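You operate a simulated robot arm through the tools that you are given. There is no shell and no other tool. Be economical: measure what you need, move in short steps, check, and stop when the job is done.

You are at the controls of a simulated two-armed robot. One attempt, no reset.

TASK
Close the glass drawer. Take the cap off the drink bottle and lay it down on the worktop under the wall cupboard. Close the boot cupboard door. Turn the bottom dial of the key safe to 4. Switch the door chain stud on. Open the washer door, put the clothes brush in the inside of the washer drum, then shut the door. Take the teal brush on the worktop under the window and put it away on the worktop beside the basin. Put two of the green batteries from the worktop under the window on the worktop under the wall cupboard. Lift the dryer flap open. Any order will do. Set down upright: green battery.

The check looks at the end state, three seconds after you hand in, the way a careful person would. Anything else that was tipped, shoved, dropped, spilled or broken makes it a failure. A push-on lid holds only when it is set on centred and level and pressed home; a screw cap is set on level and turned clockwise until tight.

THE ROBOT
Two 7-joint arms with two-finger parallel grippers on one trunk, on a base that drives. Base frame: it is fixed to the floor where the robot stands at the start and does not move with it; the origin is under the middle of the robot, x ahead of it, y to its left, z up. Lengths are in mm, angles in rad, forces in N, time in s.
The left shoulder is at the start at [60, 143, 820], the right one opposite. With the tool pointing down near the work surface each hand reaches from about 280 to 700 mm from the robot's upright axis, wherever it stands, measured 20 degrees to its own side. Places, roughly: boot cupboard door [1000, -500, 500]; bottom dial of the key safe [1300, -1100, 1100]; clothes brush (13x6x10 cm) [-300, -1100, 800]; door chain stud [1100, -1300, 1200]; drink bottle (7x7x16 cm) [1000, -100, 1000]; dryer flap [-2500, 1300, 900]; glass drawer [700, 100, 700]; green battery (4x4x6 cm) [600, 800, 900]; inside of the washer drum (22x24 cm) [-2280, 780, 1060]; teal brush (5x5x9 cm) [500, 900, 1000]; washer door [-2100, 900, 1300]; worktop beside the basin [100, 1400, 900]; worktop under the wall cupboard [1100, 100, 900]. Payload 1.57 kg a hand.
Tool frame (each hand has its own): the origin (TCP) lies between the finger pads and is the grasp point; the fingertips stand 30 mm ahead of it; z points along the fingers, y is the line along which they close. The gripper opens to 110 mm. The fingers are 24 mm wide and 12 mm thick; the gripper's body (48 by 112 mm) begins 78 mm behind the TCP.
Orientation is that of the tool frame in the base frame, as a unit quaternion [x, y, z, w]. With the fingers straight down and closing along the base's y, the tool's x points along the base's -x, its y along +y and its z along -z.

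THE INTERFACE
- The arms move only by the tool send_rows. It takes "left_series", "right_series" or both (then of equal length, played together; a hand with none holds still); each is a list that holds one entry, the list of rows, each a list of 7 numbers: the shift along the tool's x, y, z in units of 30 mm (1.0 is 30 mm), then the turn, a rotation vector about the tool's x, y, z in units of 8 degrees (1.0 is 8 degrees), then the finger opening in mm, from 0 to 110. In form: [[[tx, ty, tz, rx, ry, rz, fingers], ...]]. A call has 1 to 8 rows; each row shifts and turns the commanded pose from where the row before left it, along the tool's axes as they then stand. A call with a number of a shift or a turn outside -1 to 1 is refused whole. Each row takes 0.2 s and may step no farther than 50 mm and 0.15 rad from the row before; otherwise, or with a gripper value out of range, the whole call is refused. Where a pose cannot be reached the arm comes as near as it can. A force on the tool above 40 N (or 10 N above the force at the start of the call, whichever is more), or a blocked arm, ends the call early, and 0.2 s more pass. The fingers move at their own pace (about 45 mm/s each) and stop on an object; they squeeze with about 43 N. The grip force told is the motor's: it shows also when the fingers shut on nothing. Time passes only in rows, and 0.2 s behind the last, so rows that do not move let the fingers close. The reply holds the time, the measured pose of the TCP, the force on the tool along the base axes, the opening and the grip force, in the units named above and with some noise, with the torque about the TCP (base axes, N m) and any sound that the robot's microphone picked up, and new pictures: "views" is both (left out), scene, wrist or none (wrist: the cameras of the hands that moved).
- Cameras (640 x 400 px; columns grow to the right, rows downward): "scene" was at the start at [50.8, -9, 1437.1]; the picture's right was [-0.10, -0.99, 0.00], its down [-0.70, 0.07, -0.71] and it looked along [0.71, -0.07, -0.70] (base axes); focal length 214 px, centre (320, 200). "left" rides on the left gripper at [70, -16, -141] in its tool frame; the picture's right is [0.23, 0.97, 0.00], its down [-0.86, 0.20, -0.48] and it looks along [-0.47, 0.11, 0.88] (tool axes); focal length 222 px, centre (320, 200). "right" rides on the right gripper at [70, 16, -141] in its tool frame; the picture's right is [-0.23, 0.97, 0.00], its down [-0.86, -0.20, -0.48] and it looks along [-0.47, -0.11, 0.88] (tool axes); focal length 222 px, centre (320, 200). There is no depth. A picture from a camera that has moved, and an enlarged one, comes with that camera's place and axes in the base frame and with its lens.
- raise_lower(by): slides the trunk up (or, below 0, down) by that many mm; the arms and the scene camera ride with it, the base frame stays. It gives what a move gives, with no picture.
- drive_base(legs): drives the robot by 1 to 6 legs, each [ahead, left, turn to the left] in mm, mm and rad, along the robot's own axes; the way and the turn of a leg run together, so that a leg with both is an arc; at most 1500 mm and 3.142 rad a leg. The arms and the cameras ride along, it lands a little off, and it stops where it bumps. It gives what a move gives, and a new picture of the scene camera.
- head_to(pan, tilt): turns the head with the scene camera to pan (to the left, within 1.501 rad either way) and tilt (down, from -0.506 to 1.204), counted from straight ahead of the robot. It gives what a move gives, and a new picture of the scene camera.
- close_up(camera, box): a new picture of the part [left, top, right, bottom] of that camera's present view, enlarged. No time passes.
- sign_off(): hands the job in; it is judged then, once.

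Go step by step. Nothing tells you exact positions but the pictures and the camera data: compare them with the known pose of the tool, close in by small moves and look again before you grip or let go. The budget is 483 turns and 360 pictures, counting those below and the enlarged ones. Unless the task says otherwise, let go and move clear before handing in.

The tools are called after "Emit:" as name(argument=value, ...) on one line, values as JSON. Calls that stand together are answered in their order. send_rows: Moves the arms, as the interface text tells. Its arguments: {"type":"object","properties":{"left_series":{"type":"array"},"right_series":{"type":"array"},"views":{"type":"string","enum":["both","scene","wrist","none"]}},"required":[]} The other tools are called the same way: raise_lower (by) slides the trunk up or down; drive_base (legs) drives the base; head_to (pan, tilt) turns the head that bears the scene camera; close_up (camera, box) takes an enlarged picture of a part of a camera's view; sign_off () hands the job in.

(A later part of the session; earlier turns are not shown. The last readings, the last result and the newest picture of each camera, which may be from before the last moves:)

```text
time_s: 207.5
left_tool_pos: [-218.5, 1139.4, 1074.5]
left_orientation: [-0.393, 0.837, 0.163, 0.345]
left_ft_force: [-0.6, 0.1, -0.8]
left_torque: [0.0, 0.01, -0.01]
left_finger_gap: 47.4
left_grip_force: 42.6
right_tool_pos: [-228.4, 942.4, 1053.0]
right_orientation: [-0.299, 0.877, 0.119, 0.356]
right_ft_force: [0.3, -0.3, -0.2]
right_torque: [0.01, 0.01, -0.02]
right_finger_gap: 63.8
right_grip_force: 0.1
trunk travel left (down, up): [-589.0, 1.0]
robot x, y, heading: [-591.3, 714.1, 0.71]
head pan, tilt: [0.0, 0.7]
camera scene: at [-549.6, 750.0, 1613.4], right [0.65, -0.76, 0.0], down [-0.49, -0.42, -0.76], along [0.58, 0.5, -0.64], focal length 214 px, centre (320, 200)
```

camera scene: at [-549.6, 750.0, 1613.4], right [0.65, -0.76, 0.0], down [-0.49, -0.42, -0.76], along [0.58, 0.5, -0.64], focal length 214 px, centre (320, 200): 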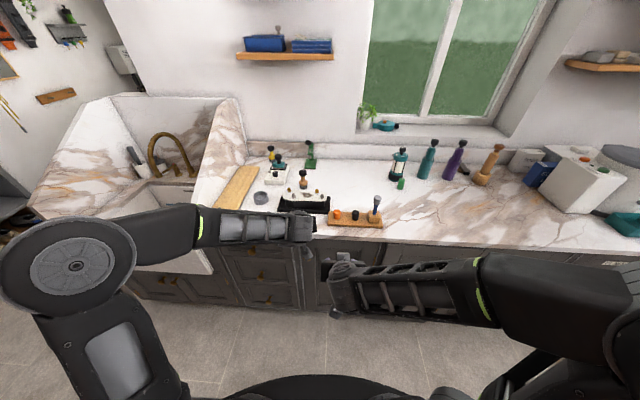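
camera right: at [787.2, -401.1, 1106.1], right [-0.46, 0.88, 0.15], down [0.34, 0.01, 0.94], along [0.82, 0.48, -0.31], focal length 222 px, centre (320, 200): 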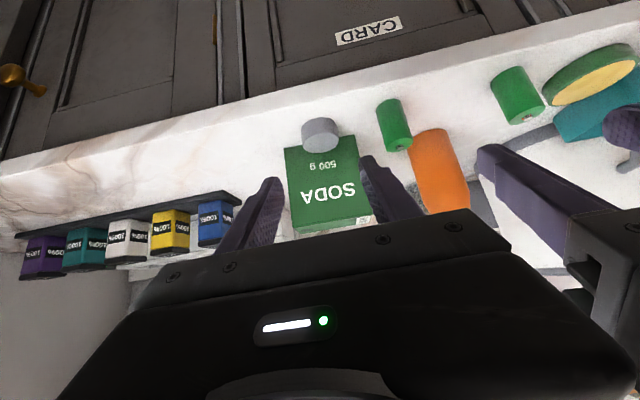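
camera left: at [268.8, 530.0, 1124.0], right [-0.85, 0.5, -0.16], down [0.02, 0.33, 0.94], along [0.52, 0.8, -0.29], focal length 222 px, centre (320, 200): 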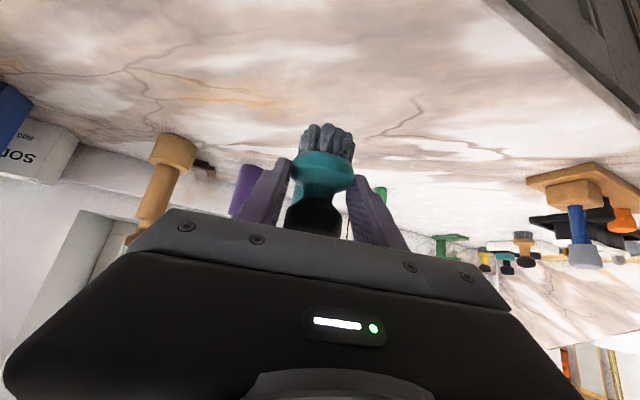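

Emit:
close_up(camera="scene", box=[180, 140, 420, 290])

Emit:
close_up(camera="left", box=[0, 0, 640, 400])

```text
2.67 times, centred on (300, 215) of scene
camera zoom: at [-549.6, 750.0, 1613.4], right [0.65, -0.76, 0.0], down [-0.49, -0.42, -0.76], along [0.58, 0.5, -0.64], focal length 572 px, centre (373, 160)
```

zoom: 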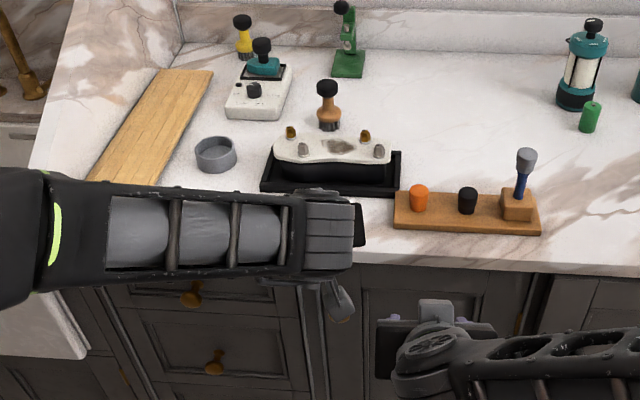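

```text
1.00 times, centred on (320, 200) of left
camera zoom: at [-300.7, 1014.7, 1123.9], right [-0.85, 0.5, -0.16], down [0.02, 0.33, 0.94], along [0.52, 0.8, -0.29], focal length 222 px, centre (320, 200)
```

zoom: 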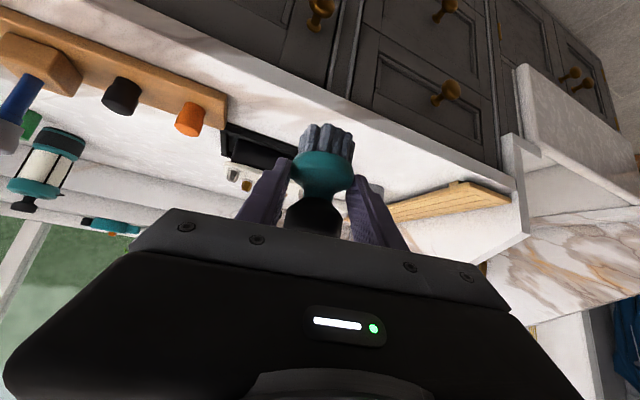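

Emit:
drive_base(legs=[[110, 0, 0]])

Emit:
close_up(camera="left", box=[0, 0, 640, 400])

```text
time_s: 208.7
left_tool_pos: [-135.8, 1210.5, 1073.0]
left_orientation: [-0.393, 0.837, 0.163, 0.345]
left_ft_force: [-0.4, 0.2, -1.1]
left_torque: [-0.02, 0.03, -0.02]
left_finger_gap: 47.5
left_grip_force: 43.2
right_tool_pos: [-147.4, 1015.1, 1052.4]
right_orientation: [-0.3, 0.878, 0.118, 0.355]
right_ft_force: [0.8, -0.1, -0.3]
right_torque: [0.01, 0.04, 0.02]
right_finger_gap: 64.1
right_grip_force: 0.1
trunk travel left (down, up): [-589.0, 1.0]
robot x, y, heading: [-512.7, 784.3, 0.707]
head pan, tilt: [0.0, 0.7]
camera scene: at [-466.1, 821.8, 1613.3], right [0.65, -0.76, 0.0], down [-0.49, -0.42, -0.76], along [0.58, 0.5, -0.65], focal length 214 px, centre (320, 200)
```

scene: 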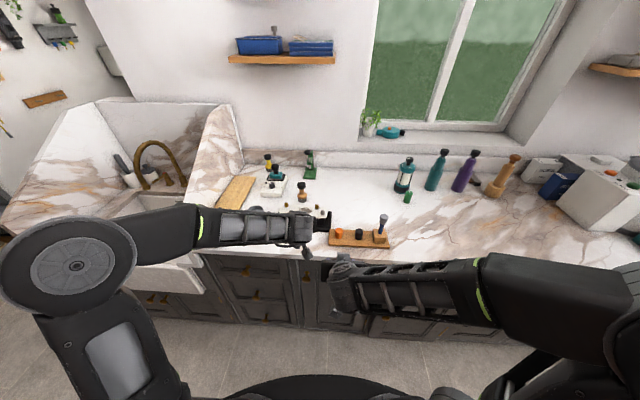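

```text
1.00 times, centred on (320, 200) of left
camera zoom: at [-217.8, 1086.1, 1123.3], right [-0.85, 0.5, -0.16], down [0.02, 0.33, 0.94], along [0.52, 0.8, -0.29], focal length 222 px, centre (320, 200)
```

zoom: 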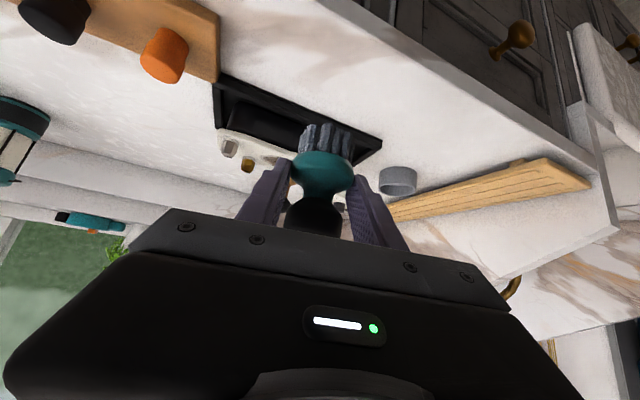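

Emit:
send_rows(left_series=[[[0.1, 0, 0.9, 0, 0, 0, 15], [0.5, 0, 0.75, 0, 0, 0, 15], [0.5, 0, 0.75, 0, 0, 0, 15], [0.5, 0, 0.7, 0, 0, 0, 15]]], views="wrist")

```text
time_s: 209.7
left_tool_pos: [-117.0, 1234.7, 972.1]
left_orientation: [-0.392, 0.837, 0.163, 0.347]
left_ft_force: [0.2, -0.9, -0.6]
left_torque: [-0.01, 0.01, -0.01]
left_finger_gap: 47.3
left_grip_force: 42.5
right_tool_pos: [-146.1, 1014.3, 1052.8]
right_orientation: [-0.299, 0.878, 0.118, 0.355]
right_ft_force: [0.1, -0.6, -0.1]
right_torque: [0.01, 0.03, -0.01]
right_finger_gap: 64.0
right_grip_force: 0.0
trunk travel left (down, up): [-589.0, 1.0]
robot x, y, heading: [-510.3, 787.4, 0.707]
head pan, tilt: [0.0, 0.7]
camera left: at [-199.1, 1110.1, 1023.2], right [-0.85, 0.5, -0.16], down [0.02, 0.33, 0.94], along [0.52, 0.8, -0.29], focal length 222 px, centre (320, 200)
```

left: 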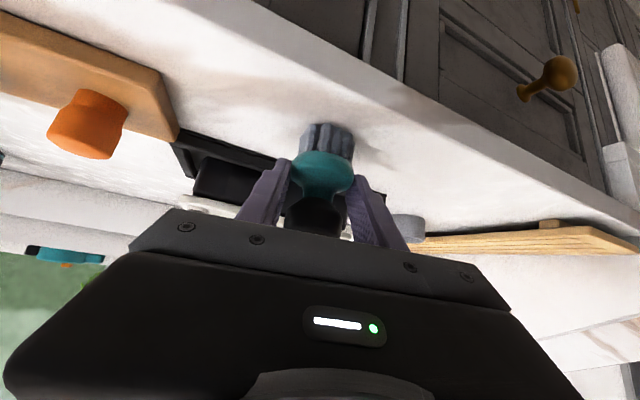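

Emit:
send_rows(left_series=[[[0.05, 0, 0.05, 0, 0, 0, 15], [0.05, 0, 0.05, 0, 0, 0, 15], [0.03, 0, 0.03, 0, 0, 0, 15]]], views="none")

```text
time_s: 210.5
left_tool_pos: [-117.0, 1234.9, 969.8]
left_orientation: [-0.392, 0.837, 0.163, 0.347]
left_ft_force: [-0.9, -1.4, 7.5]
left_torque: [0.0, 0.12, -0.01]
left_finger_gap: 47.2
left_grip_force: 43.2
right_tool_pos: [-148.1, 1013.0, 1054.2]
right_orientation: [-0.3, 0.877, 0.119, 0.356]
right_ft_force: [-0.2, 0.0, -0.3]
right_torque: [0.03, -0.03, -0.05]
right_finger_gap: 63.9
right_grip_force: 0.0
trunk travel left (down, up): [-589.0, 1.0]
robot x, y, heading: [-508.5, 787.7, 0.709]
head pan, tilt: [0.0, 0.7]
```

Contact. Release and retreat.

Emit:
send_rows(left_series=[[[0, 0, 0, 0, 0, 0, 60], [0, 0, 0, 0, 0, 0, 75], [0, 0, -0.5, 0, 0, 0, 75], [0, 0, -1, 0, 0, 0, 75], [0, 0, -1, 0, 0, 0, 75], [0, 0, -1, 0, 0, 0, 75], [0, 0, -1, 0, 0, 0, 75]]], views="wrist")

```text
time_s: 212.1
left_tool_pos: [-177.7, 1157.7, 1064.9]
left_orientation: [-0.392, 0.837, 0.163, 0.346]
left_ft_force: [0.5, 0.1, 0.5]
left_torque: [0.02, -0.03, 0.01]
left_finger_gap: 75.0
left_grip_force: 0.1
right_tool_pos: [-146.6, 1013.0, 1052.0]
right_orientation: [-0.3, 0.877, 0.119, 0.355]
right_ft_force: [0.8, 1.1, 0.8]
right_torque: [0.01, 0.0, 0.02]
right_finger_gap: 63.8
right_grip_force: 0.0
trunk travel left (down, up): [-589.0, 1.0]
robot x, y, heading: [-506.2, 785.0, 0.712]
head pan, tilt: [0.0, 0.7]
camera left: at [-260.8, 1034.3, 1114.2], right [-0.85, 0.5, -0.16], down [0.02, 0.33, 0.94], along [0.52, 0.8, -0.29], focal length 222 px, centre (320, 200)
```

left: 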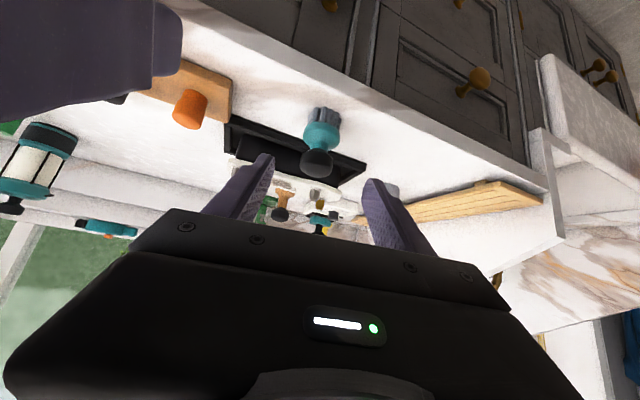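

The teal brush stands beside the basin. Next the clothes brush on the small table across the room: back out, slide right, turn around.

Emit:
drive_base(legs=[[-230, 0, 0], [0, -800, 0], [0, -780, 0], [0, 0, 3.14]])

Emit:
raise_lower(by=-200)

Emit:
head_to(pan=0.0, tilt=0.6)

```text
time_s: 228.8
left_tool_pos: [-16.6, -924.2, 1063.8]
left_orientation: [0.844, 0.377, -0.349, 0.157]
left_ft_force: [0.5, -0.1, -0.9]
left_torque: [0.0, -0.04, 0.0]
left_finger_gap: 75.1
left_grip_force: 0.1
right_tool_pos: [-41.9, -776.3, 1053.6]
right_orientation: [0.883, 0.284, -0.358, 0.112]
right_ft_force: [0.1, 0.4, 0.6]
right_torque: [-0.01, -0.04, 0.0]
right_finger_gap: 64.3
right_grip_force: 0.0
trunk travel left (down, up): [-589.0, 1.0]
robot x, y, heading: [328.0, -560.7, -2.467]
head pan, tilt: [0.0, 0.7]
camera scene: at [284.8, -596.1, 1613.4], right [-0.62, 0.78, 0.0], down [0.5, 0.4, -0.76], along [-0.6, -0.48, -0.64], focal length 214 px, centre (320, 200)
```

scene: 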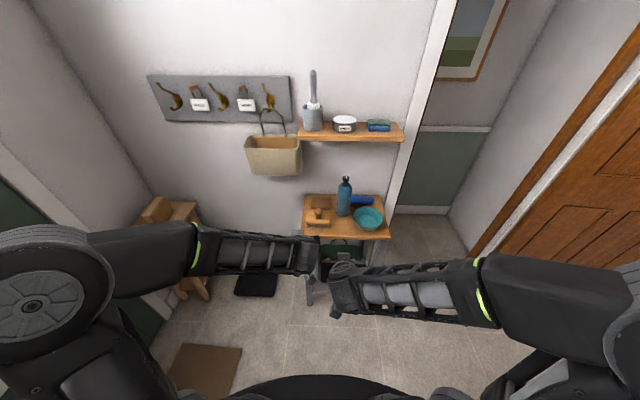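

```text
time_s: 231.0
left_tool_pos: [-16.8, -924.7, 864.1]
left_orientation: [0.844, 0.377, -0.349, 0.157]
left_ft_force: [0.4, 0.1, -0.1]
left_torque: [-0.01, 0.01, 0.01]
left_finger_gap: 75.2
left_grip_force: 0.0
right_tool_pos: [-41.2, -776.9, 853.2]
right_orientation: [0.883, 0.285, -0.357, 0.113]
right_ft_force: [1.0, -0.8, 0.6]
right_torque: [-0.01, -0.02, 0.02]
right_finger_gap: 64.2
right_grip_force: 0.0
trunk travel left (down, up): [-389.0, 201.0]
robot x, y, heading: [330.8, -563.6, -2.463]
head pan, tilt: [0.0, 0.7]
```

```text
time_s: 231.6
left_tool_pos: [-16.5, -923.4, 863.8]
left_orientation: [0.844, 0.376, -0.349, 0.157]
left_ft_force: [-0.7, -0.1, 0.8]
left_torque: [-0.01, 0.0, 0.0]
left_finger_gap: 75.0
left_grip_force: 0.0
right_tool_pos: [-41.2, -775.5, 852.8]
right_orientation: [0.883, 0.284, -0.357, 0.112]
right_ft_force: [0.7, -0.8, 0.5]
right_torque: [0.02, 0.01, 0.0]
right_finger_gap: 64.0
right_grip_force: 0.1
trunk travel left (down, up): [-389.0, 201.0]
robot x, y, heading: [327.0, -560.9, -2.471]
head pan, tilt: [0.0, 0.6]
camera scene: at [282.1, -598.2, 1422.0], right [-0.62, 0.78, 0.0], down [0.44, 0.35, -0.82], along [-0.65, -0.51, -0.57], focal length 214 px, centre (320, 200)
```

scene: 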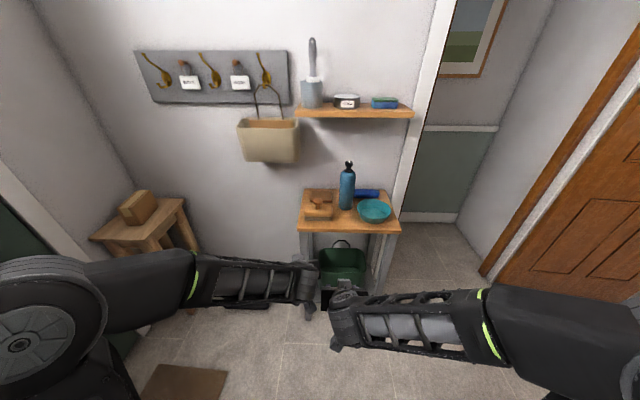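

Emit:
close_up(camera="scene", box=[270, 150, 430, 250])

Emit:
close_up(camera="right", box=[0, 0, 640, 400])

```text
4.00 times, centred on (350, 200) of scene
camera zoom: at [282.1, -598.2, 1422.0], right [-0.62, 0.78, 0.0], down [0.44, 0.35, -0.82], along [-0.65, -0.51, -0.57], focal length 858 px, centre (200, 200)
```

zoom: 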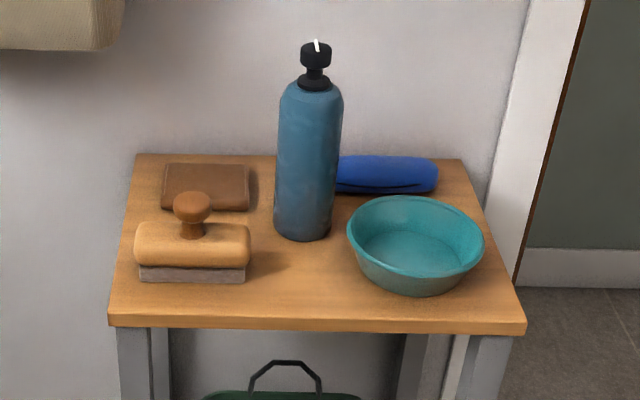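

```text
1.00 times, centred on (320, 200) of right
camera zoom: at [88.7, -704.2, 905.7], right [0.43, -0.89, 0.15], down [-0.34, -0.01, 0.94], along [-0.83, -0.46, -0.31], focal length 222 px, centre (320, 200)
```

zoom: 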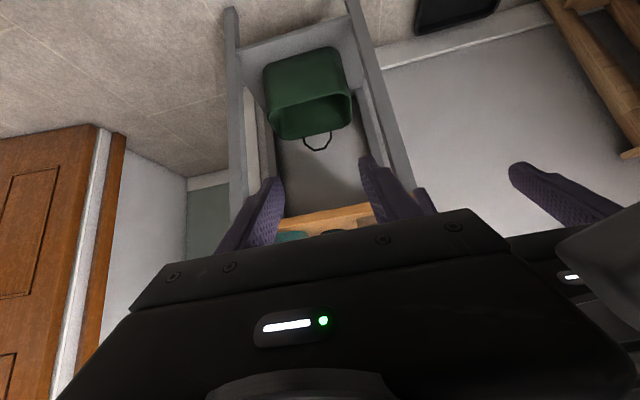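

The clothes brush (wooden block with a knob) is on the small table. Before choosing a grasp, I'll look at the washer from here.

Emit:
head_to(pan=-1.21, tilt=0.1)

Emit:
close_up(camera="scene", box=[220, 130, 420, 255])

```text
time_s: 233.0
left_tool_pos: [-16.7, -923.5, 863.5]
left_orientation: [0.843, 0.377, -0.349, 0.156]
left_ft_force: [-0.3, -0.3, 1.3]
left_torque: [0.04, 0.0, 0.0]
left_finger_gap: 75.0
left_grip_force: 0.0
right_tool_pos: [-41.7, -775.4, 853.7]
right_orientation: [0.883, 0.284, -0.357, 0.112]
right_ft_force: [0.0, 0.3, 0.5]
right_torque: [-0.02, -0.01, -0.02]
right_finger_gap: 64.0
right_grip_force: 0.1
trunk travel left (down, up): [-389.0, 201.0]
robot x, y, heading: [329.7, -559.0, -2.47]
head pan, tilt: [-1.21, 0.099]
camera scene: at [272.0, -496.2, 1468.2], right [0.51, 0.86, 0.0], down [0.09, -0.05, -0.99], along [-0.86, 0.51, -0.1], focal length 214 px, centre (320, 200)
```

scene: 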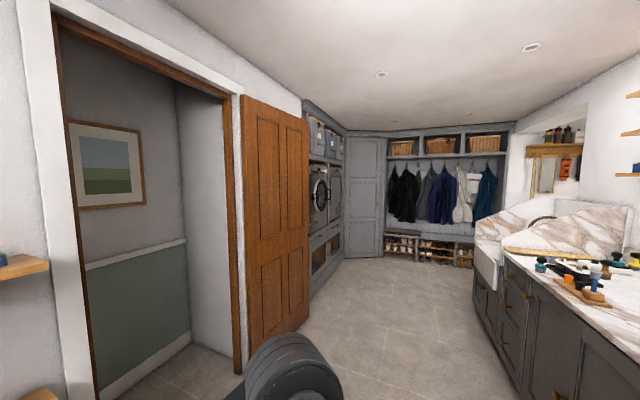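

```text
3.20 times, centred on (320, 192) of scene
camera zoom: at [272.0, -496.2, 1468.2], right [0.51, 0.86, 0.0], down [0.09, -0.05, -0.99], along [-0.86, 0.51, -0.1], focal length 686 px, centre (320, 224)
```

zoom: 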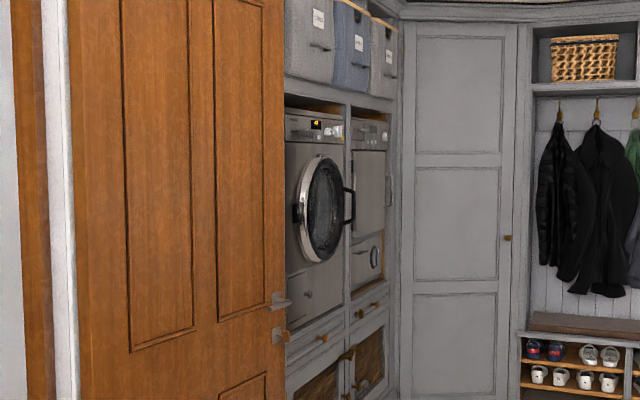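

The washer is a front-loader in a tall unit (handle on its right side). I'll fetch the brush with the right hand: retract the left hand and drive closer.

Emit:
send_rows(left_series=[[[0.7, 0.3, -0.7, 0, 0, 0, 75], [0.7, 0.3, -0.7, 0, 0, 0, 75], [0.7, 0.3, -0.7, 0, 0, 0, 75], [0.7, 0.3, -0.7, 0, 0, 0, 75]]], right_series=[[[-0.69, 0, -0.72, 0, 0, 0, 70], [-0.69, 0, -0.72, 0, 0, 0, 70], [-0.69, 0, -0.72, 0, 0, 0, 70], [-0.69, 0, -0.72, 0, 0, 0, 70]]], views="none")

Emit:
head_to(pan=0.0, tilt=0.75)

Emit:
drive_base(legs=[[250, 0, 0.03]])

Emit:
close_up(camera="right", box=[0, 0, 640, 400])

```text
time_s: 234.0
left_tool_pos: [63.1, -856.4, 876.2]
left_orientation: [0.844, 0.378, -0.348, 0.157]
left_ft_force: [1.0, 0.6, -0.8]
left_torque: [-0.02, -0.01, -0.04]
left_finger_gap: 75.3
left_grip_force: 0.1
left hand out of reach, approached as far as the arm can: row 3, 4
right_tool_pos: [-39.5, -777.3, 973.6]
right_orientation: [0.883, 0.284, -0.357, 0.112]
right_ft_force: [0.5, -1.1, 0.0]
right_torque: [0.0, -0.03, 0.02]
right_finger_gap: 70.2
right_grip_force: 0.0
trunk travel left (down, up): [-389.0, 201.0]
robot x, y, heading: [328.7, -560.3, -2.463]
head pan, tilt: [-1.21, 0.099]
```

```text
time_s: 235.4
left_tool_pos: [61.9, -856.9, 876.4]
left_orientation: [0.843, 0.378, -0.348, 0.158]
left_ft_force: [0.4, -0.2, 0.2]
left_torque: [0.01, -0.01, 0.01]
left_finger_gap: 74.9
left_grip_force: 0.1
right_tool_pos: [-40.6, -778.3, 971.7]
right_orientation: [0.883, 0.284, -0.357, 0.112]
right_ft_force: [-0.2, 0.4, 1.0]
right_torque: [-0.01, -0.02, -0.01]
right_finger_gap: 70.1
right_grip_force: 0.1
trunk travel left (down, up): [-389.0, 201.0]
robot x, y, heading: [331.2, -561.8, -2.47]
head pan, tilt: [0.0, 0.75]
camera scene: at [286.3, -594.7, 1409.2], right [-0.62, 0.78, 0.0], down [0.53, 0.42, -0.73], along [-0.57, -0.46, -0.68], focal length 214 px, centre (320, 200)
```

scene: 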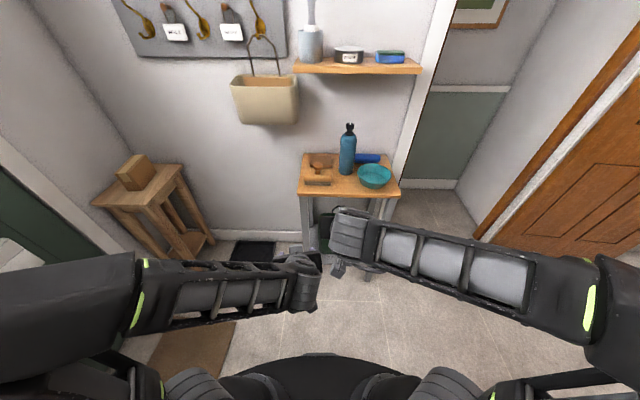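

```text
time_s: 237.3
left_tool_pos: [-122.6, -1023.3, 876.8]
left_orientation: [0.839, 0.389, -0.345, 0.162]
left_ft_force: [0.1, -1.0, 1.0]
left_torque: [0.01, -0.02, 0.03]
left_finger_gap: 75.2
left_grip_force: 0.1
right_tool_pos: [-228.6, -947.7, 973.7]
right_orientation: [0.879, 0.296, -0.355, 0.117]
right_ft_force: [-0.3, 0.5, -0.7]
right_torque: [0.0, -0.01, -0.03]
right_finger_gap: 70.1
right_grip_force: 0.1
trunk travel left (down, up): [-389.0, 201.0]
robot x, y, heading: [135.1, -723.7, -2.439]
head pan, tilt: [0.0, 0.75]
camera scene: at [93.2, -755.2, 1409.1], right [-0.64, 0.76, 0.0], down [0.52, 0.44, -0.73], along [-0.56, -0.47, -0.68], focal length 214 px, centre (320, 200)
```

scene: 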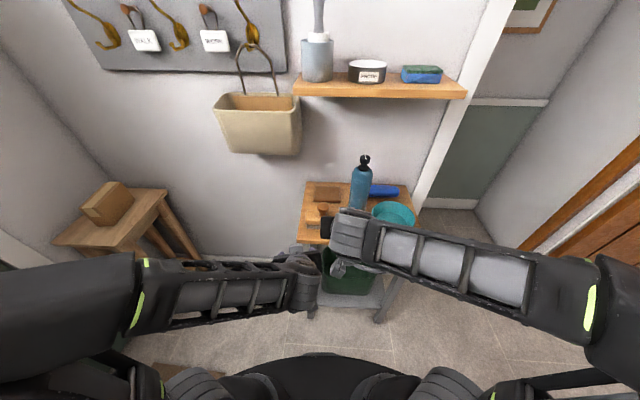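

```text
1.00 times, centred on (320, 200) of right
camera zoom: at [-100.4, -871.0, 1025.3], right [0.46, -0.88, 0.15], down [-0.34, -0.02, 0.94], along [-0.82, -0.48, -0.31], focal length 222 px, centre (320, 200)
```

zoom: 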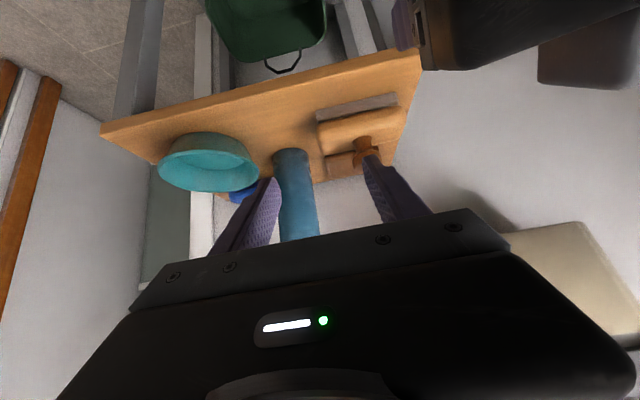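

Knob located at (-327, -1099, 852). I'll move the left hand out of the way, and line up the right hand.

Emit:
send_rows(left_series=[[[0, 1, 0, 0, 0, 0, 75], [0, 1, 0, 0, 0, 0, 75], [0, 1, 0, 0, 0, 0, 75], [0, 1, 0, 0, 0, 0, 75], [0, 1, 0, 0, 0, 0, 75]]], views="none")

Emit:
send_rows(right_series=[[[0, 0.7, 0, 0, 0, 0, 70], [0, 0.7, 0, 0, 0, 0, 70], [-0.17, 0.6, 0.9, 0, 0, 0, 70], [-0.17, 0, 0.9, 0, 0, 0, 70], [-0.17, 0, 0.9, 0, 0, 0, 70]]], views="both")

```text
time_s: 238.5
left_tool_pos: [-73.7, -1132.9, 920.2]
left_orientation: [0.839, 0.389, -0.344, 0.161]
left_ft_force: [-0.2, 0.3, 1.0]
left_torque: [0.02, 0.0, 0.0]
left_finger_gap: 75.0
left_grip_force: 0.0
left hand out of reach, approached as far as the arm can: row 1, 2, 3, 4, 5
right_tool_pos: [-227.5, -945.7, 972.1]
right_orientation: [0.879, 0.296, -0.356, 0.117]
right_ft_force: [0.1, 0.9, -0.8]
right_torque: [-0.03, -0.02, 0.0]
right_finger_gap: 69.8
right_grip_force: 0.0
trunk travel left (down, up): [-389.0, 201.0]
robot x, y, heading: [135.6, -715.7, -2.438]
head pan, tilt: [0.0, 0.75]
```

```text
time_s: 239.7
left_tool_pos: [-75.0, -1132.1, 919.7]
left_orientation: [0.839, 0.389, -0.345, 0.162]
left_ft_force: [0.4, -0.3, 0.0]
left_torque: [-0.02, 0.02, -0.02]
left_finger_gap: 75.0
left_grip_force: 0.0
right_tool_pos: [-244.7, -1035.1, 924.3]
right_orientation: [0.879, 0.295, -0.355, 0.116]
right_ft_force: [0.7, -0.6, 0.6]
right_torque: [0.04, -0.02, 0.03]
right_finger_gap: 69.8
right_grip_force: 0.1
trunk travel left (down, up): [-389.0, 201.0]
robot x, y, heading: [132.2, -718.9, -2.438]
head pan, tilt: [0.0, 0.75]
camera scene: at [93.6, -754.9, 1409.2], right [-0.64, 0.76, 0.0], down [0.52, 0.44, -0.73], along [-0.56, -0.47, -0.68], focal length 214 px, centre (320, 200)
camera right: at [-116.9, -959.7, 977.1], right [0.46, -0.88, 0.15], down [-0.34, -0.01, 0.94], along [-0.82, -0.48, -0.31], focal length 222 px, centre (320, 200)
```

scene: 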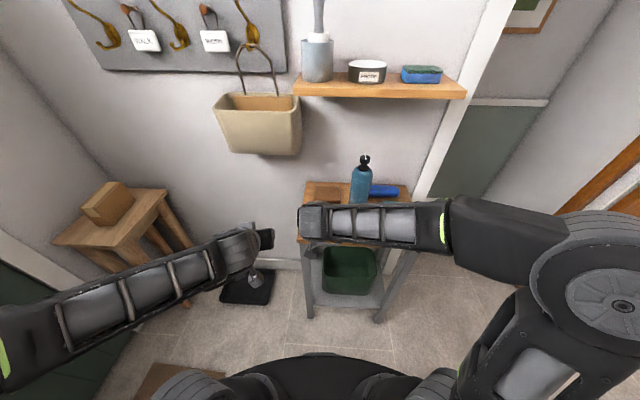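
right: 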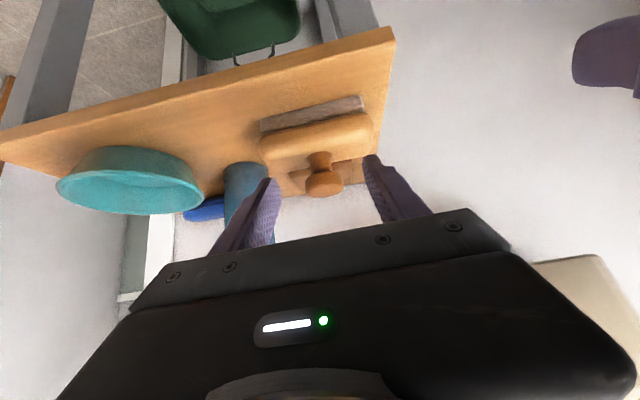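

Emit:
send_rows(right_series=[[[-0.25, 0, 0.88, 0, 0, 0, 70], [-0.25, 0, 0.88, 0, 0, 0, 70]]], views="wrist")

```text
time_s: 240.3
left_tool_pos: [-75.0, -1133.1, 920.5]
left_orientation: [0.839, 0.39, -0.344, 0.162]
left_ft_force: [0.0, -0.5, 0.5]
left_torque: [0.01, 0.01, -0.04]
left_finger_gap: 75.0
left_grip_force: 0.0
right_tool_pos: [-282.9, -1063.9, 896.6]
right_orientation: [0.879, 0.296, -0.356, 0.117]
right_ft_force: [-0.1, 0.1, 0.4]
right_torque: [-0.01, -0.01, 0.04]
right_finger_gap: 70.2
right_grip_force: 0.1
trunk travel left (down, up): [-389.0, 201.0]
robot x, y, heading: [134.1, -715.1, -2.438]
head pan, tilt: [0.0, 0.75]
camera right: at [-155.3, -988.2, 949.6], right [0.46, -0.88, 0.15], down [-0.34, -0.02, 0.94], along [-0.82, -0.48, -0.31], focal length 222 px, centre (320, 200)
```

right: 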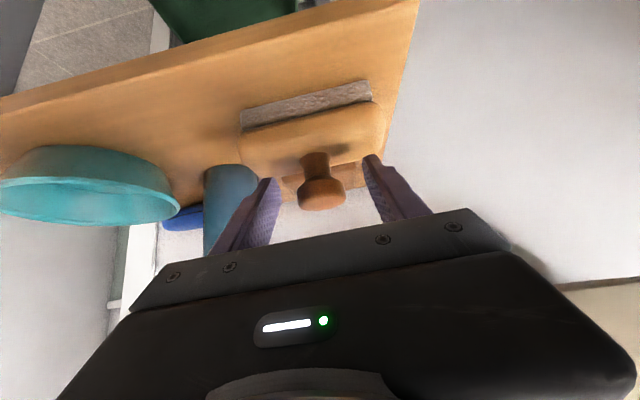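

Emit:
send_rows(right_series=[[[-0.3, -0.05, 0.7, 0, 0, 0, 70], [-0.2, -0.05, 0.5, 0, 0, 0, 70]]], views="wrist")

```text
time_s: 240.9
left_tool_pos: [-73.9, -1131.6, 921.4]
left_orientation: [0.839, 0.389, -0.345, 0.162]
left_ft_force: [-0.8, 0.0, 0.3]
left_torque: [0.01, 0.0, -0.01]
left_finger_gap: 74.9
left_grip_force: 0.0
right_tool_pos: [-311.8, -1083.4, 884.1]
right_orientation: [0.878, 0.296, -0.357, 0.12]
right_ft_force: [2.9, 2.8, 15.3]
right_torque: [-0.33, -0.18, 0.0]
right_finger_gap: 69.1
right_grip_force: 0.1
trunk travel left (down, up): [-389.0, 201.0]
robot x, y, heading: [135.6, -719.6, -2.44]
head pan, tilt: [0.0, 0.75]
camera right: at [-184.1, -1007.1, 936.2], right [0.46, -0.87, 0.16], down [-0.34, -0.01, 0.94], along [-0.82, -0.48, -0.3], focal length 222 px, centre (320, 200)
```

right: 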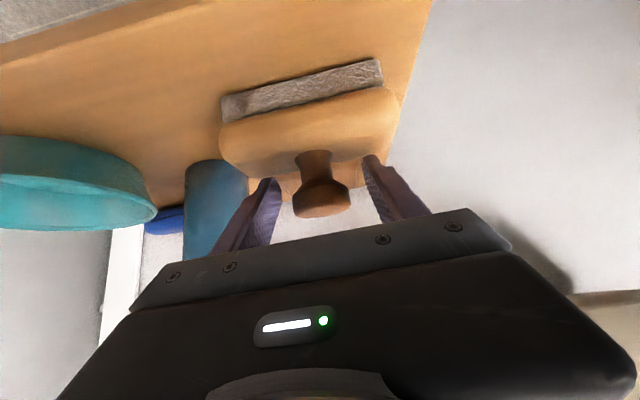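

Fingertips touch the brush's block top; I'll back off slightly and close on the knob.

Emit:
send_rows(right_series=[[[-0.1, 0, -0.15, 0, 0, 0, 70], [0, 0, 0, 0, 0, 0, 40], [0, 0, 0, 0, 0, 0, 20], [0, 0, 0, 0, 0, 0, 15], [0, 0, 0, 0, 0, 0, 15]]], views="wrist")

```text
time_s: 242.1
left_tool_pos: [-76.3, -1132.3, 921.2]
left_orientation: [0.839, 0.39, -0.344, 0.162]
left_ft_force: [-0.4, 0.3, -0.5]
left_torque: [0.02, 0.0, 0.02]
left_finger_gap: 74.8
left_grip_force: 0.2
right_tool_pos: [-312.7, -1081.6, 886.4]
right_orientation: [0.879, 0.296, -0.355, 0.117]
right_ft_force: [0.1, 0.2, 0.0]
right_torque: [0.0, 0.0, 0.01]
right_finger_gap: 40.8
right_grip_force: 29.9
trunk travel left (down, up): [-389.0, 201.0]
robot x, y, heading: [136.3, -719.0, -2.435]
head pan, tilt: [0.0, 0.75]
camera right: at [-184.6, -1006.4, 939.5], right [0.46, -0.88, 0.15], down [-0.34, -0.02, 0.94], along [-0.82, -0.48, -0.31], focal length 222 px, centre (320, 200)
```

right: 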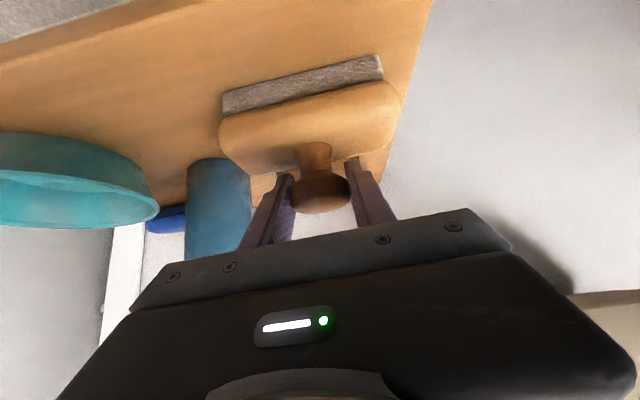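

Emit:
send_rows(right_series=[[[-0.3, 0, -0.3, 0, 0, 0, 10], [-0.5, 0, -0.5, 0, 0, 0, 10], [-0.69, 0, -0.72, 0, 0, 0, 10], [0.3, 0, -0.9, 0, 0, 0, 10], [0.7, 0, -0.7, 0, 0, 0, 10], [0.7, 0, -0.7, 0, 0, 0, 10], [0.7, 0, -0.7, 0, 0, 0, 10], [0.7, 0, -0.7, 0, 0, 0, 10]]], views="both")

```text
time_s: 243.9
left_tool_pos: [-75.4, -1131.6, 920.4]
left_orientation: [0.839, 0.39, -0.344, 0.162]
left_ft_force: [-0.5, -0.7, -1.0]
left_torque: [0.04, 0.01, 0.01]
left_finger_gap: 74.9
left_grip_force: 0.2
right_tool_pos: [-196.0, -995.9, 965.5]
right_orientation: [0.878, 0.296, -0.356, 0.118]
right_ft_force: [-1.0, -0.3, -1.1]
right_torque: [0.0, -0.02, 0.0]
right_finger_gap: 40.4
right_grip_force: 42.9
trunk travel left (down, up): [-389.0, 201.0]
robot x, y, heading: [132.3, -720.2, -2.437]
head pan, tilt: [0.0, 0.75]
camera scene: at [94.0, -754.6, 1409.2], right [-0.64, 0.76, 0.0], down [0.52, 0.44, -0.73], along [-0.56, -0.47, -0.68], focal length 214 px, centre (320, 200)
camera right: at [-69.1, -919.8, 1019.4], right [0.46, -0.88, 0.15], down [-0.34, -0.02, 0.94], along [-0.82, -0.48, -0.31], focal length 222 px, centre (320, 200)
```

scene: 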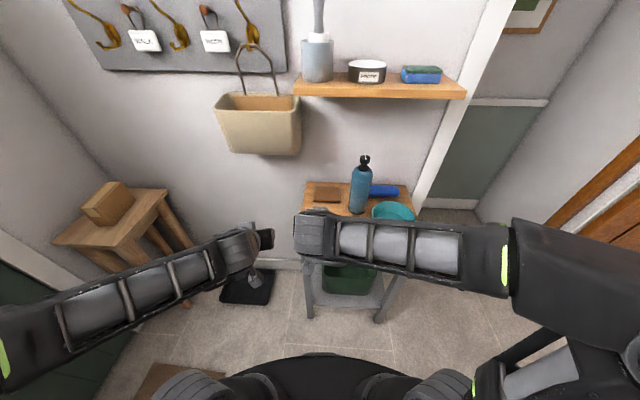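
right: 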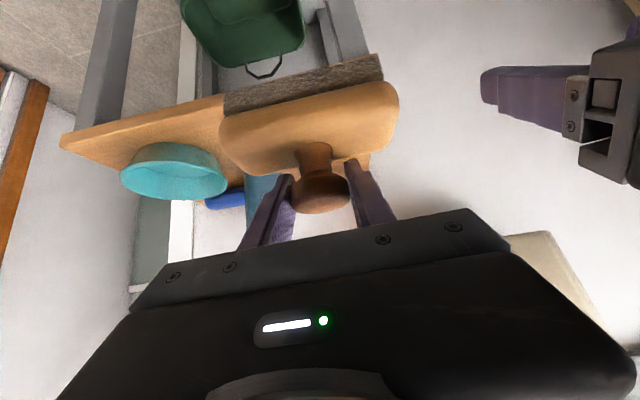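

The brush is held. Now back away and drive along the room to the washer.

Emit:
drive_base(legs=[[-220, 0, 0], [0, -1340, 0], [0, -1300, 0]])

Emit:
raise_lower(by=200)

Emit:
head_to(pan=0.0, tilt=0.45)

```text
time_s: 258.1
left_tool_pos: [-1621.8, 1038.3, 921.5]
left_orientation: [0.84, 0.387, -0.344, 0.161]
left_ft_force: [0.0, -0.7, 0.9]
left_torque: [-0.01, -0.03, 0.03]
left_finger_gap: 75.0
left_grip_force: 0.0
right_tool_pos: [-1743.7, 1176.5, 966.5]
right_orientation: [0.879, 0.294, -0.356, 0.116]
right_ft_force: [-0.5, 0.4, -1.3]
right_torque: [0.04, 0.01, 0.01]
right_finger_gap: 40.7
right_grip_force: 43.3
trunk travel left (down, up): [-389.0, 201.0]
robot x, y, heading: [-1406.3, 1453.2, -2.447]
head pan, tilt: [0.0, 0.75]
camera scene: at [-1451.5, 1416.6, 1409.2], right [-0.64, 0.77, 0.0], down [0.52, 0.44, -0.73], along [-0.56, -0.47, -0.68], focal length 214 px, centre (320, 200)
```

scene: 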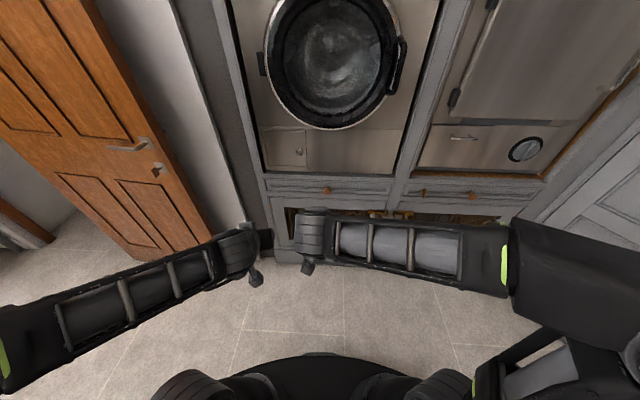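

```text
time_s: 260.3
left_tool_pos: [-1623.0, 1040.0, 1120.8]
left_orientation: [0.84, 0.387, -0.344, 0.161]
left_ft_force: [-0.1, 0.3, 0.3]
left_torque: [0.0, 0.04, -0.03]
left_finger_gap: 75.1
left_grip_force: 0.1
right_tool_pos: [-1743.4, 1177.3, 1168.0]
right_orientation: [0.88, 0.293, -0.356, 0.115]
right_ft_force: [0.6, -0.3, -1.8]
right_torque: [-0.01, 0.01, -0.02]
right_finger_gap: 40.4
right_grip_force: 42.8
trunk travel left (down, up): [-589.0, 1.0]
robot x, y, heading: [-1406.1, 1450.9, -2.443]
head pan, tilt: [0.0, 0.75]
```

```text
time_s: 261.1
left_tool_pos: [-1621.1, 1039.7, 1120.5]
left_orientation: [0.84, 0.387, -0.344, 0.161]
left_ft_force: [0.0, 1.0, -0.4]
left_torque: [-0.02, -0.04, 0.02]
left_finger_gap: 74.9
left_grip_force: 0.2
right_tool_pos: [-1744.8, 1177.7, 1166.8]
right_orientation: [0.88, 0.293, -0.356, 0.116]
right_ft_force: [0.2, 0.3, -1.6]
right_torque: [0.0, 0.03, -0.03]
right_finger_gap: 40.6
right_grip_force: 43.0
trunk travel left (down, up): [-589.0, 1.0]
robot x, y, heading: [-1406.8, 1453.2, -2.447]
head pan, tilt: [0.0, 0.45]
camera scene: at [-1458.3, 1410.6, 1635.5], right [-0.64, 0.77, 0.0], down [0.33, 0.28, -0.9], along [-0.69, -0.58, -0.44], focal length 214 px, centre (320, 200)
```

scene: 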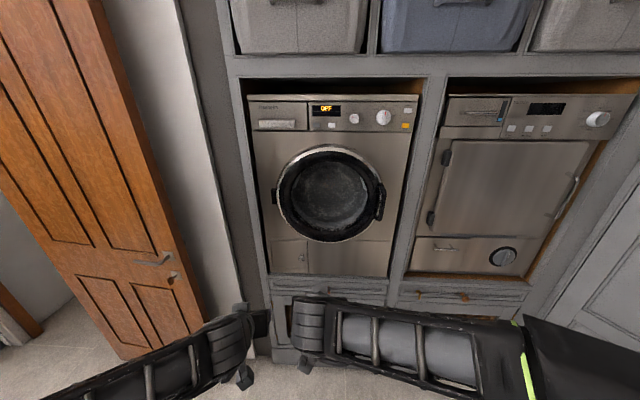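

Emit:
close_up(camera="scene", box=[230, 80, 430, 290])

Emit:
close_up(camera="scene", box=[400, 80, 640, 300])

```text
1.90 times, centred on (330, 185) of scene
camera zoom: at [-1458.3, 1410.6, 1635.5], right [-0.64, 0.77, 0.0], down [0.33, 0.28, -0.9], along [-0.69, -0.58, -0.44], focal length 408 px, centre (301, 229)
```

zoom: 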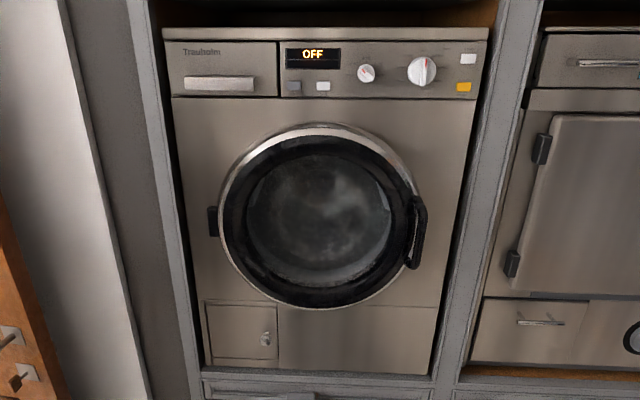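

```text
1.82 times, centred on (520, 190) of scene
camera zoom: at [-1458.3, 1410.6, 1635.5], right [-0.64, 0.77, 0.0], down [0.33, 0.28, -0.9], along [-0.69, -0.58, -0.44], focal length 390 px, centre (-44, 218)
```

zoom: 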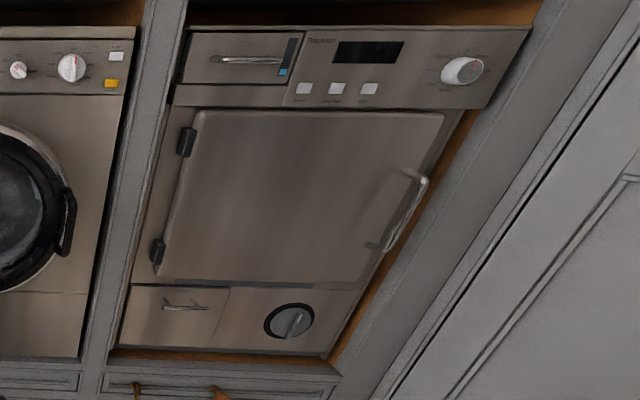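

Washer: hinge left, bar handle right at about e=-2277 (z≈1234). Dryer: flap with a bar handle at its lower left. I'll shift right, level the left hand for the handle, and keep the brush hand to the right.

Emit:
drive_base(legs=[[0, -310, 0.006], [100, 0, 0]])

Emit:
send_rows(left_series=[[[0, 0, 0, 0, -1, 0, 75], [0, 0, 0, 0, -1, 0, 75], [0, 0, 0, 0, -1, 0, 75], [0, 0, 0, 0, -1, 0, 75], [0, 0, 0, 0, -1, 0, 75], [0, 0, 0, 0, -0.6, 0, 75], [-1, -1, 0, 0, 0, 0, 75], [-1, -1, 0, 0, 0, 0, 75]]], right_series=[[[0, -0.7, 0, 0, 0, 0, 10], [0, -0.7, 0, 0, 0, 0, 10], [0, -0.7, 0, 0, 0, 0, 10], [0, -0.7, 0, 0, 0, 0, 10], [0, -0.7, 0, 0, 0, 0, 10], [0, -0.7, 0, 0, 0, 0, 10], [0, -0.7, 0, 0, 0, 0, 10], [0, -0.7, 0, 0, 0, 0, 10]]], views="both")

```text
time_s: 263.9
left_tool_pos: [-1894.5, 1205.2, 1120.0]
left_orientation: [0.838, 0.393, -0.343, 0.162]
left_ft_force: [0.0, -0.4, -0.4]
left_torque: [0.03, -0.01, -0.01]
left_finger_gap: 75.0
left_grip_force: 0.1
right_tool_pos: [-2017.1, 1342.7, 1165.8]
right_orientation: [0.878, 0.3, -0.354, 0.118]
right_ft_force: [0.0, -0.1, -1.6]
right_torque: [0.0, 0.01, 0.01]
right_finger_gap: 40.4
right_grip_force: 42.8
trunk travel left (down, up): [-589.0, 1.0]
robot x, y, heading: [-1683.6, 1620.4, -2.434]
head pan, tilt: [0.0, 0.45]
camera scene: at [-1735.1, 1578.3, 1635.5], right [-0.65, 0.76, 0.0], down [0.33, 0.28, -0.9], along [-0.68, -0.59, -0.44], focal length 214 px, centre (320, 200)
```

scene: 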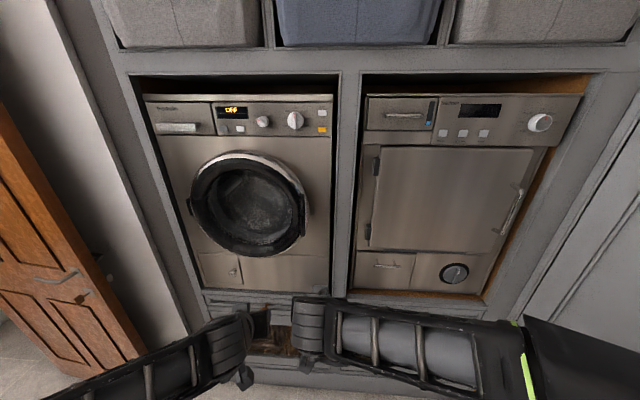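

```text
time_s: 265.7
left_tool_pos: [-2044.9, 1208.1, 1237.2]
left_orientation: [0.644, 0.3, -0.637, 0.3]
left_ft_force: [-0.3, -0.8, -1.4]
left_torque: [0.04, 0.01, 0.02]
left_finger_gap: 75.1
left_grip_force: 0.0
left hand out of reach, approached as far as the arm can: row 1, 2, 3, 4, 5, 6
right_tool_pos: [-2120.7, 1476.1, 1167.8]
right_orientation: [0.878, 0.299, -0.356, 0.119]
right_ft_force: [-1.2, 0.0, -1.8]
right_torque: [-0.01, 0.02, 0.02]
right_finger_gap: 40.8
right_grip_force: 43.1
trunk travel left (down, up): [-589.0, 1.0]
robot x, y, heading: [-1686.4, 1622.1, -2.434]
head pan, tilt: [0.0, 0.45]
camera scene: at [-1734.5, 1580.5, 1635.6], right [-0.65, 0.76, 0.0], down [0.33, 0.28, -0.9], along [-0.68, -0.59, -0.44], focal length 214 px, centre (320, 200)
camera right: at [-1993.8, 1553.0, 1220.0], right [0.46, -0.87, 0.15], down [-0.34, -0.02, 0.94], along [-0.82, -0.49, -0.31], focal length 222 px, centre (320, 200)
camera left: at [-1965.8, 1327.8, 1168.6], right [0.75, -0.62, -0.22], down [0.45, 0.24, 0.86], along [-0.48, -0.75, 0.46], focal length 222 px, centre (320, 200)
```

scene: 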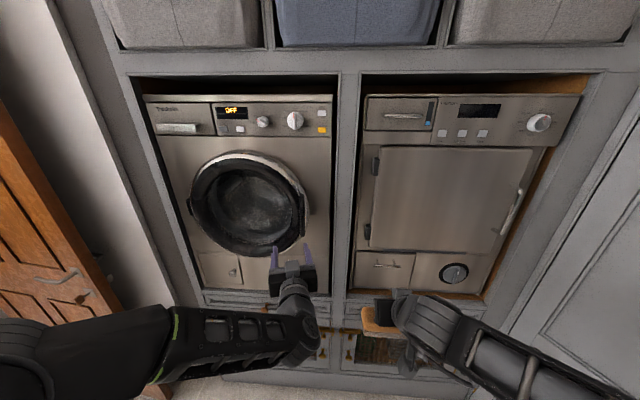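
right: 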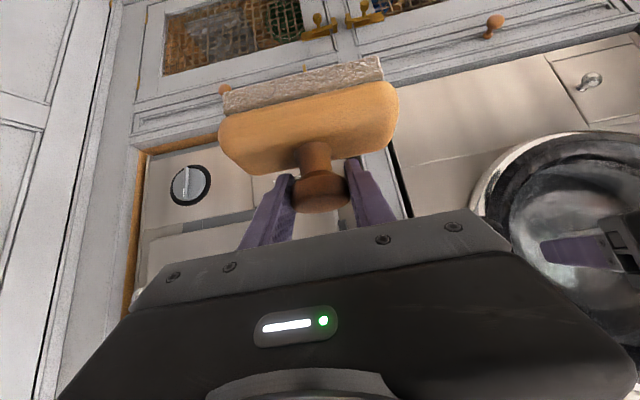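
left: 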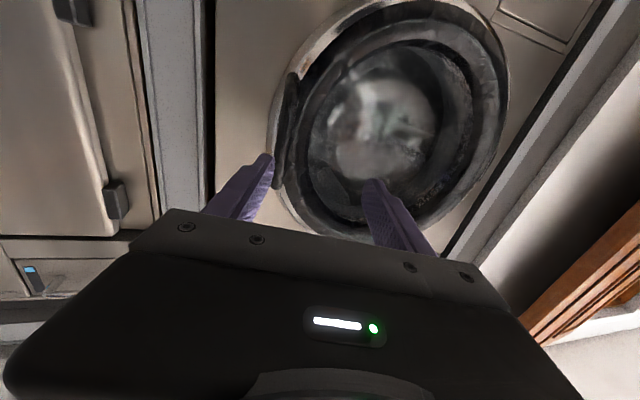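

Emit:
drive_base(legs=[[130, 0, 0]])

Emit:
send_rows(left_series=[[[0, -0.3, 0, 0.6, 0, 0, 60], [0, 0, 0, 0.6, 0, 0, 60]]], views="both")

```text
time_s: 267.0
left_tool_pos: [-2144.2, 1123.0, 1237.2]
left_orientation: [0.644, 0.301, -0.636, 0.3]
left_ft_force: [-1.1, -0.3, -0.5]
left_torque: [-0.01, 0.02, 0.02]
left_finger_gap: 74.9
left_grip_force: 0.1
right_tool_pos: [-2219.9, 1392.0, 1166.7]
right_orientation: [0.878, 0.298, -0.355, 0.118]
right_ft_force: [0.0, 0.2, -1.9]
right_torque: [-0.01, -0.03, -0.02]
right_finger_gap: 40.5
right_grip_force: 43.0
trunk travel left (down, up): [-589.0, 1.0]
robot x, y, heading: [-1782.1, 1534.7, -2.431]
head pan, tilt: [0.0, 0.45]
camera scene: at [-1834.2, 1494.1, 1635.5], right [-0.65, 0.76, 0.0], down [0.33, 0.28, -0.9], along [-0.68, -0.58, -0.44], focal length 214 px, centre (320, 200)
```

scene: 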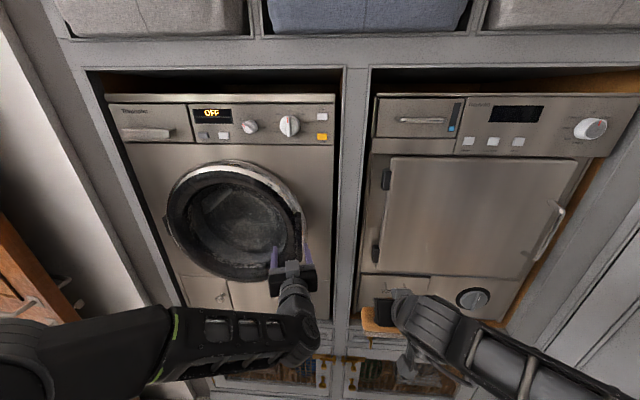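

```text
time_s: 267.6
left_tool_pos: [-2149.3, 1128.8, 1237.8]
left_orientation: [0.666, 0.245, -0.661, 0.244]
left_ft_force: [-0.9, 0.2, 0.2]
left_torque: [0.0, -0.01, 0.01]
left_finger_gap: 60.0
left_grip_force: 0.1
right_tool_pos: [-2218.0, 1391.0, 1167.4]
right_orientation: [0.878, 0.299, -0.356, 0.118]
right_ft_force: [-0.8, -0.3, -0.9]
right_torque: [0.02, 0.04, 0.01]
right_finger_gap: 40.7
right_grip_force: 42.9
trunk travel left (down, up): [-589.0, 1.0]
robot x, y, heading: [-1783.2, 1534.8, -2.434]
head pan, tilt: [0.0, 0.45]
camera scene: at [-1831.8, 1495.5, 1635.6], right [-0.65, 0.76, 0.0], down [0.33, 0.28, -0.9], along [-0.68, -0.58, -0.43], focal length 214 px, centre (320, 200)
camera left: at [-2052.1, 1234.1, 1168.6], right [0.63, -0.74, -0.23], down [0.49, 0.16, 0.86], along [-0.6, -0.65, 0.46], focal length 222 px, centre (320, 200)
```

scene: 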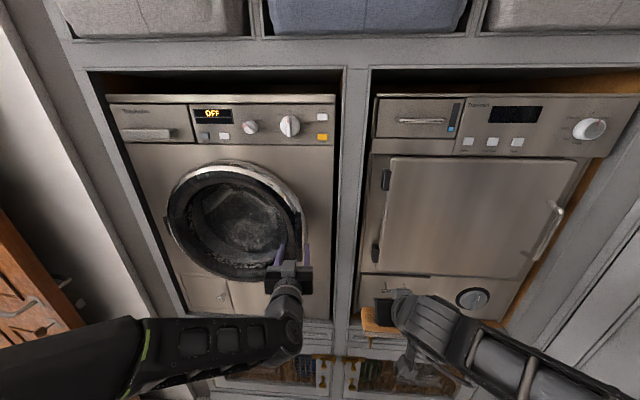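
left: 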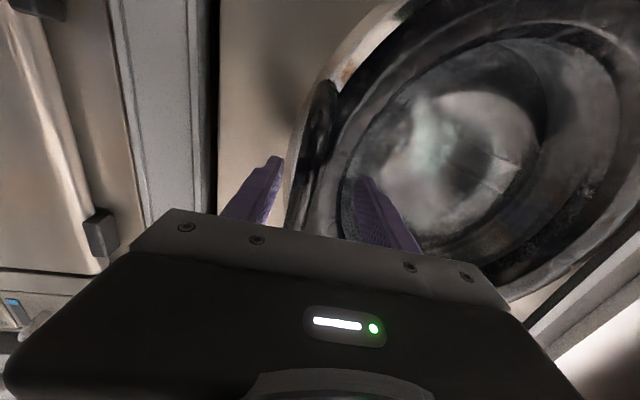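

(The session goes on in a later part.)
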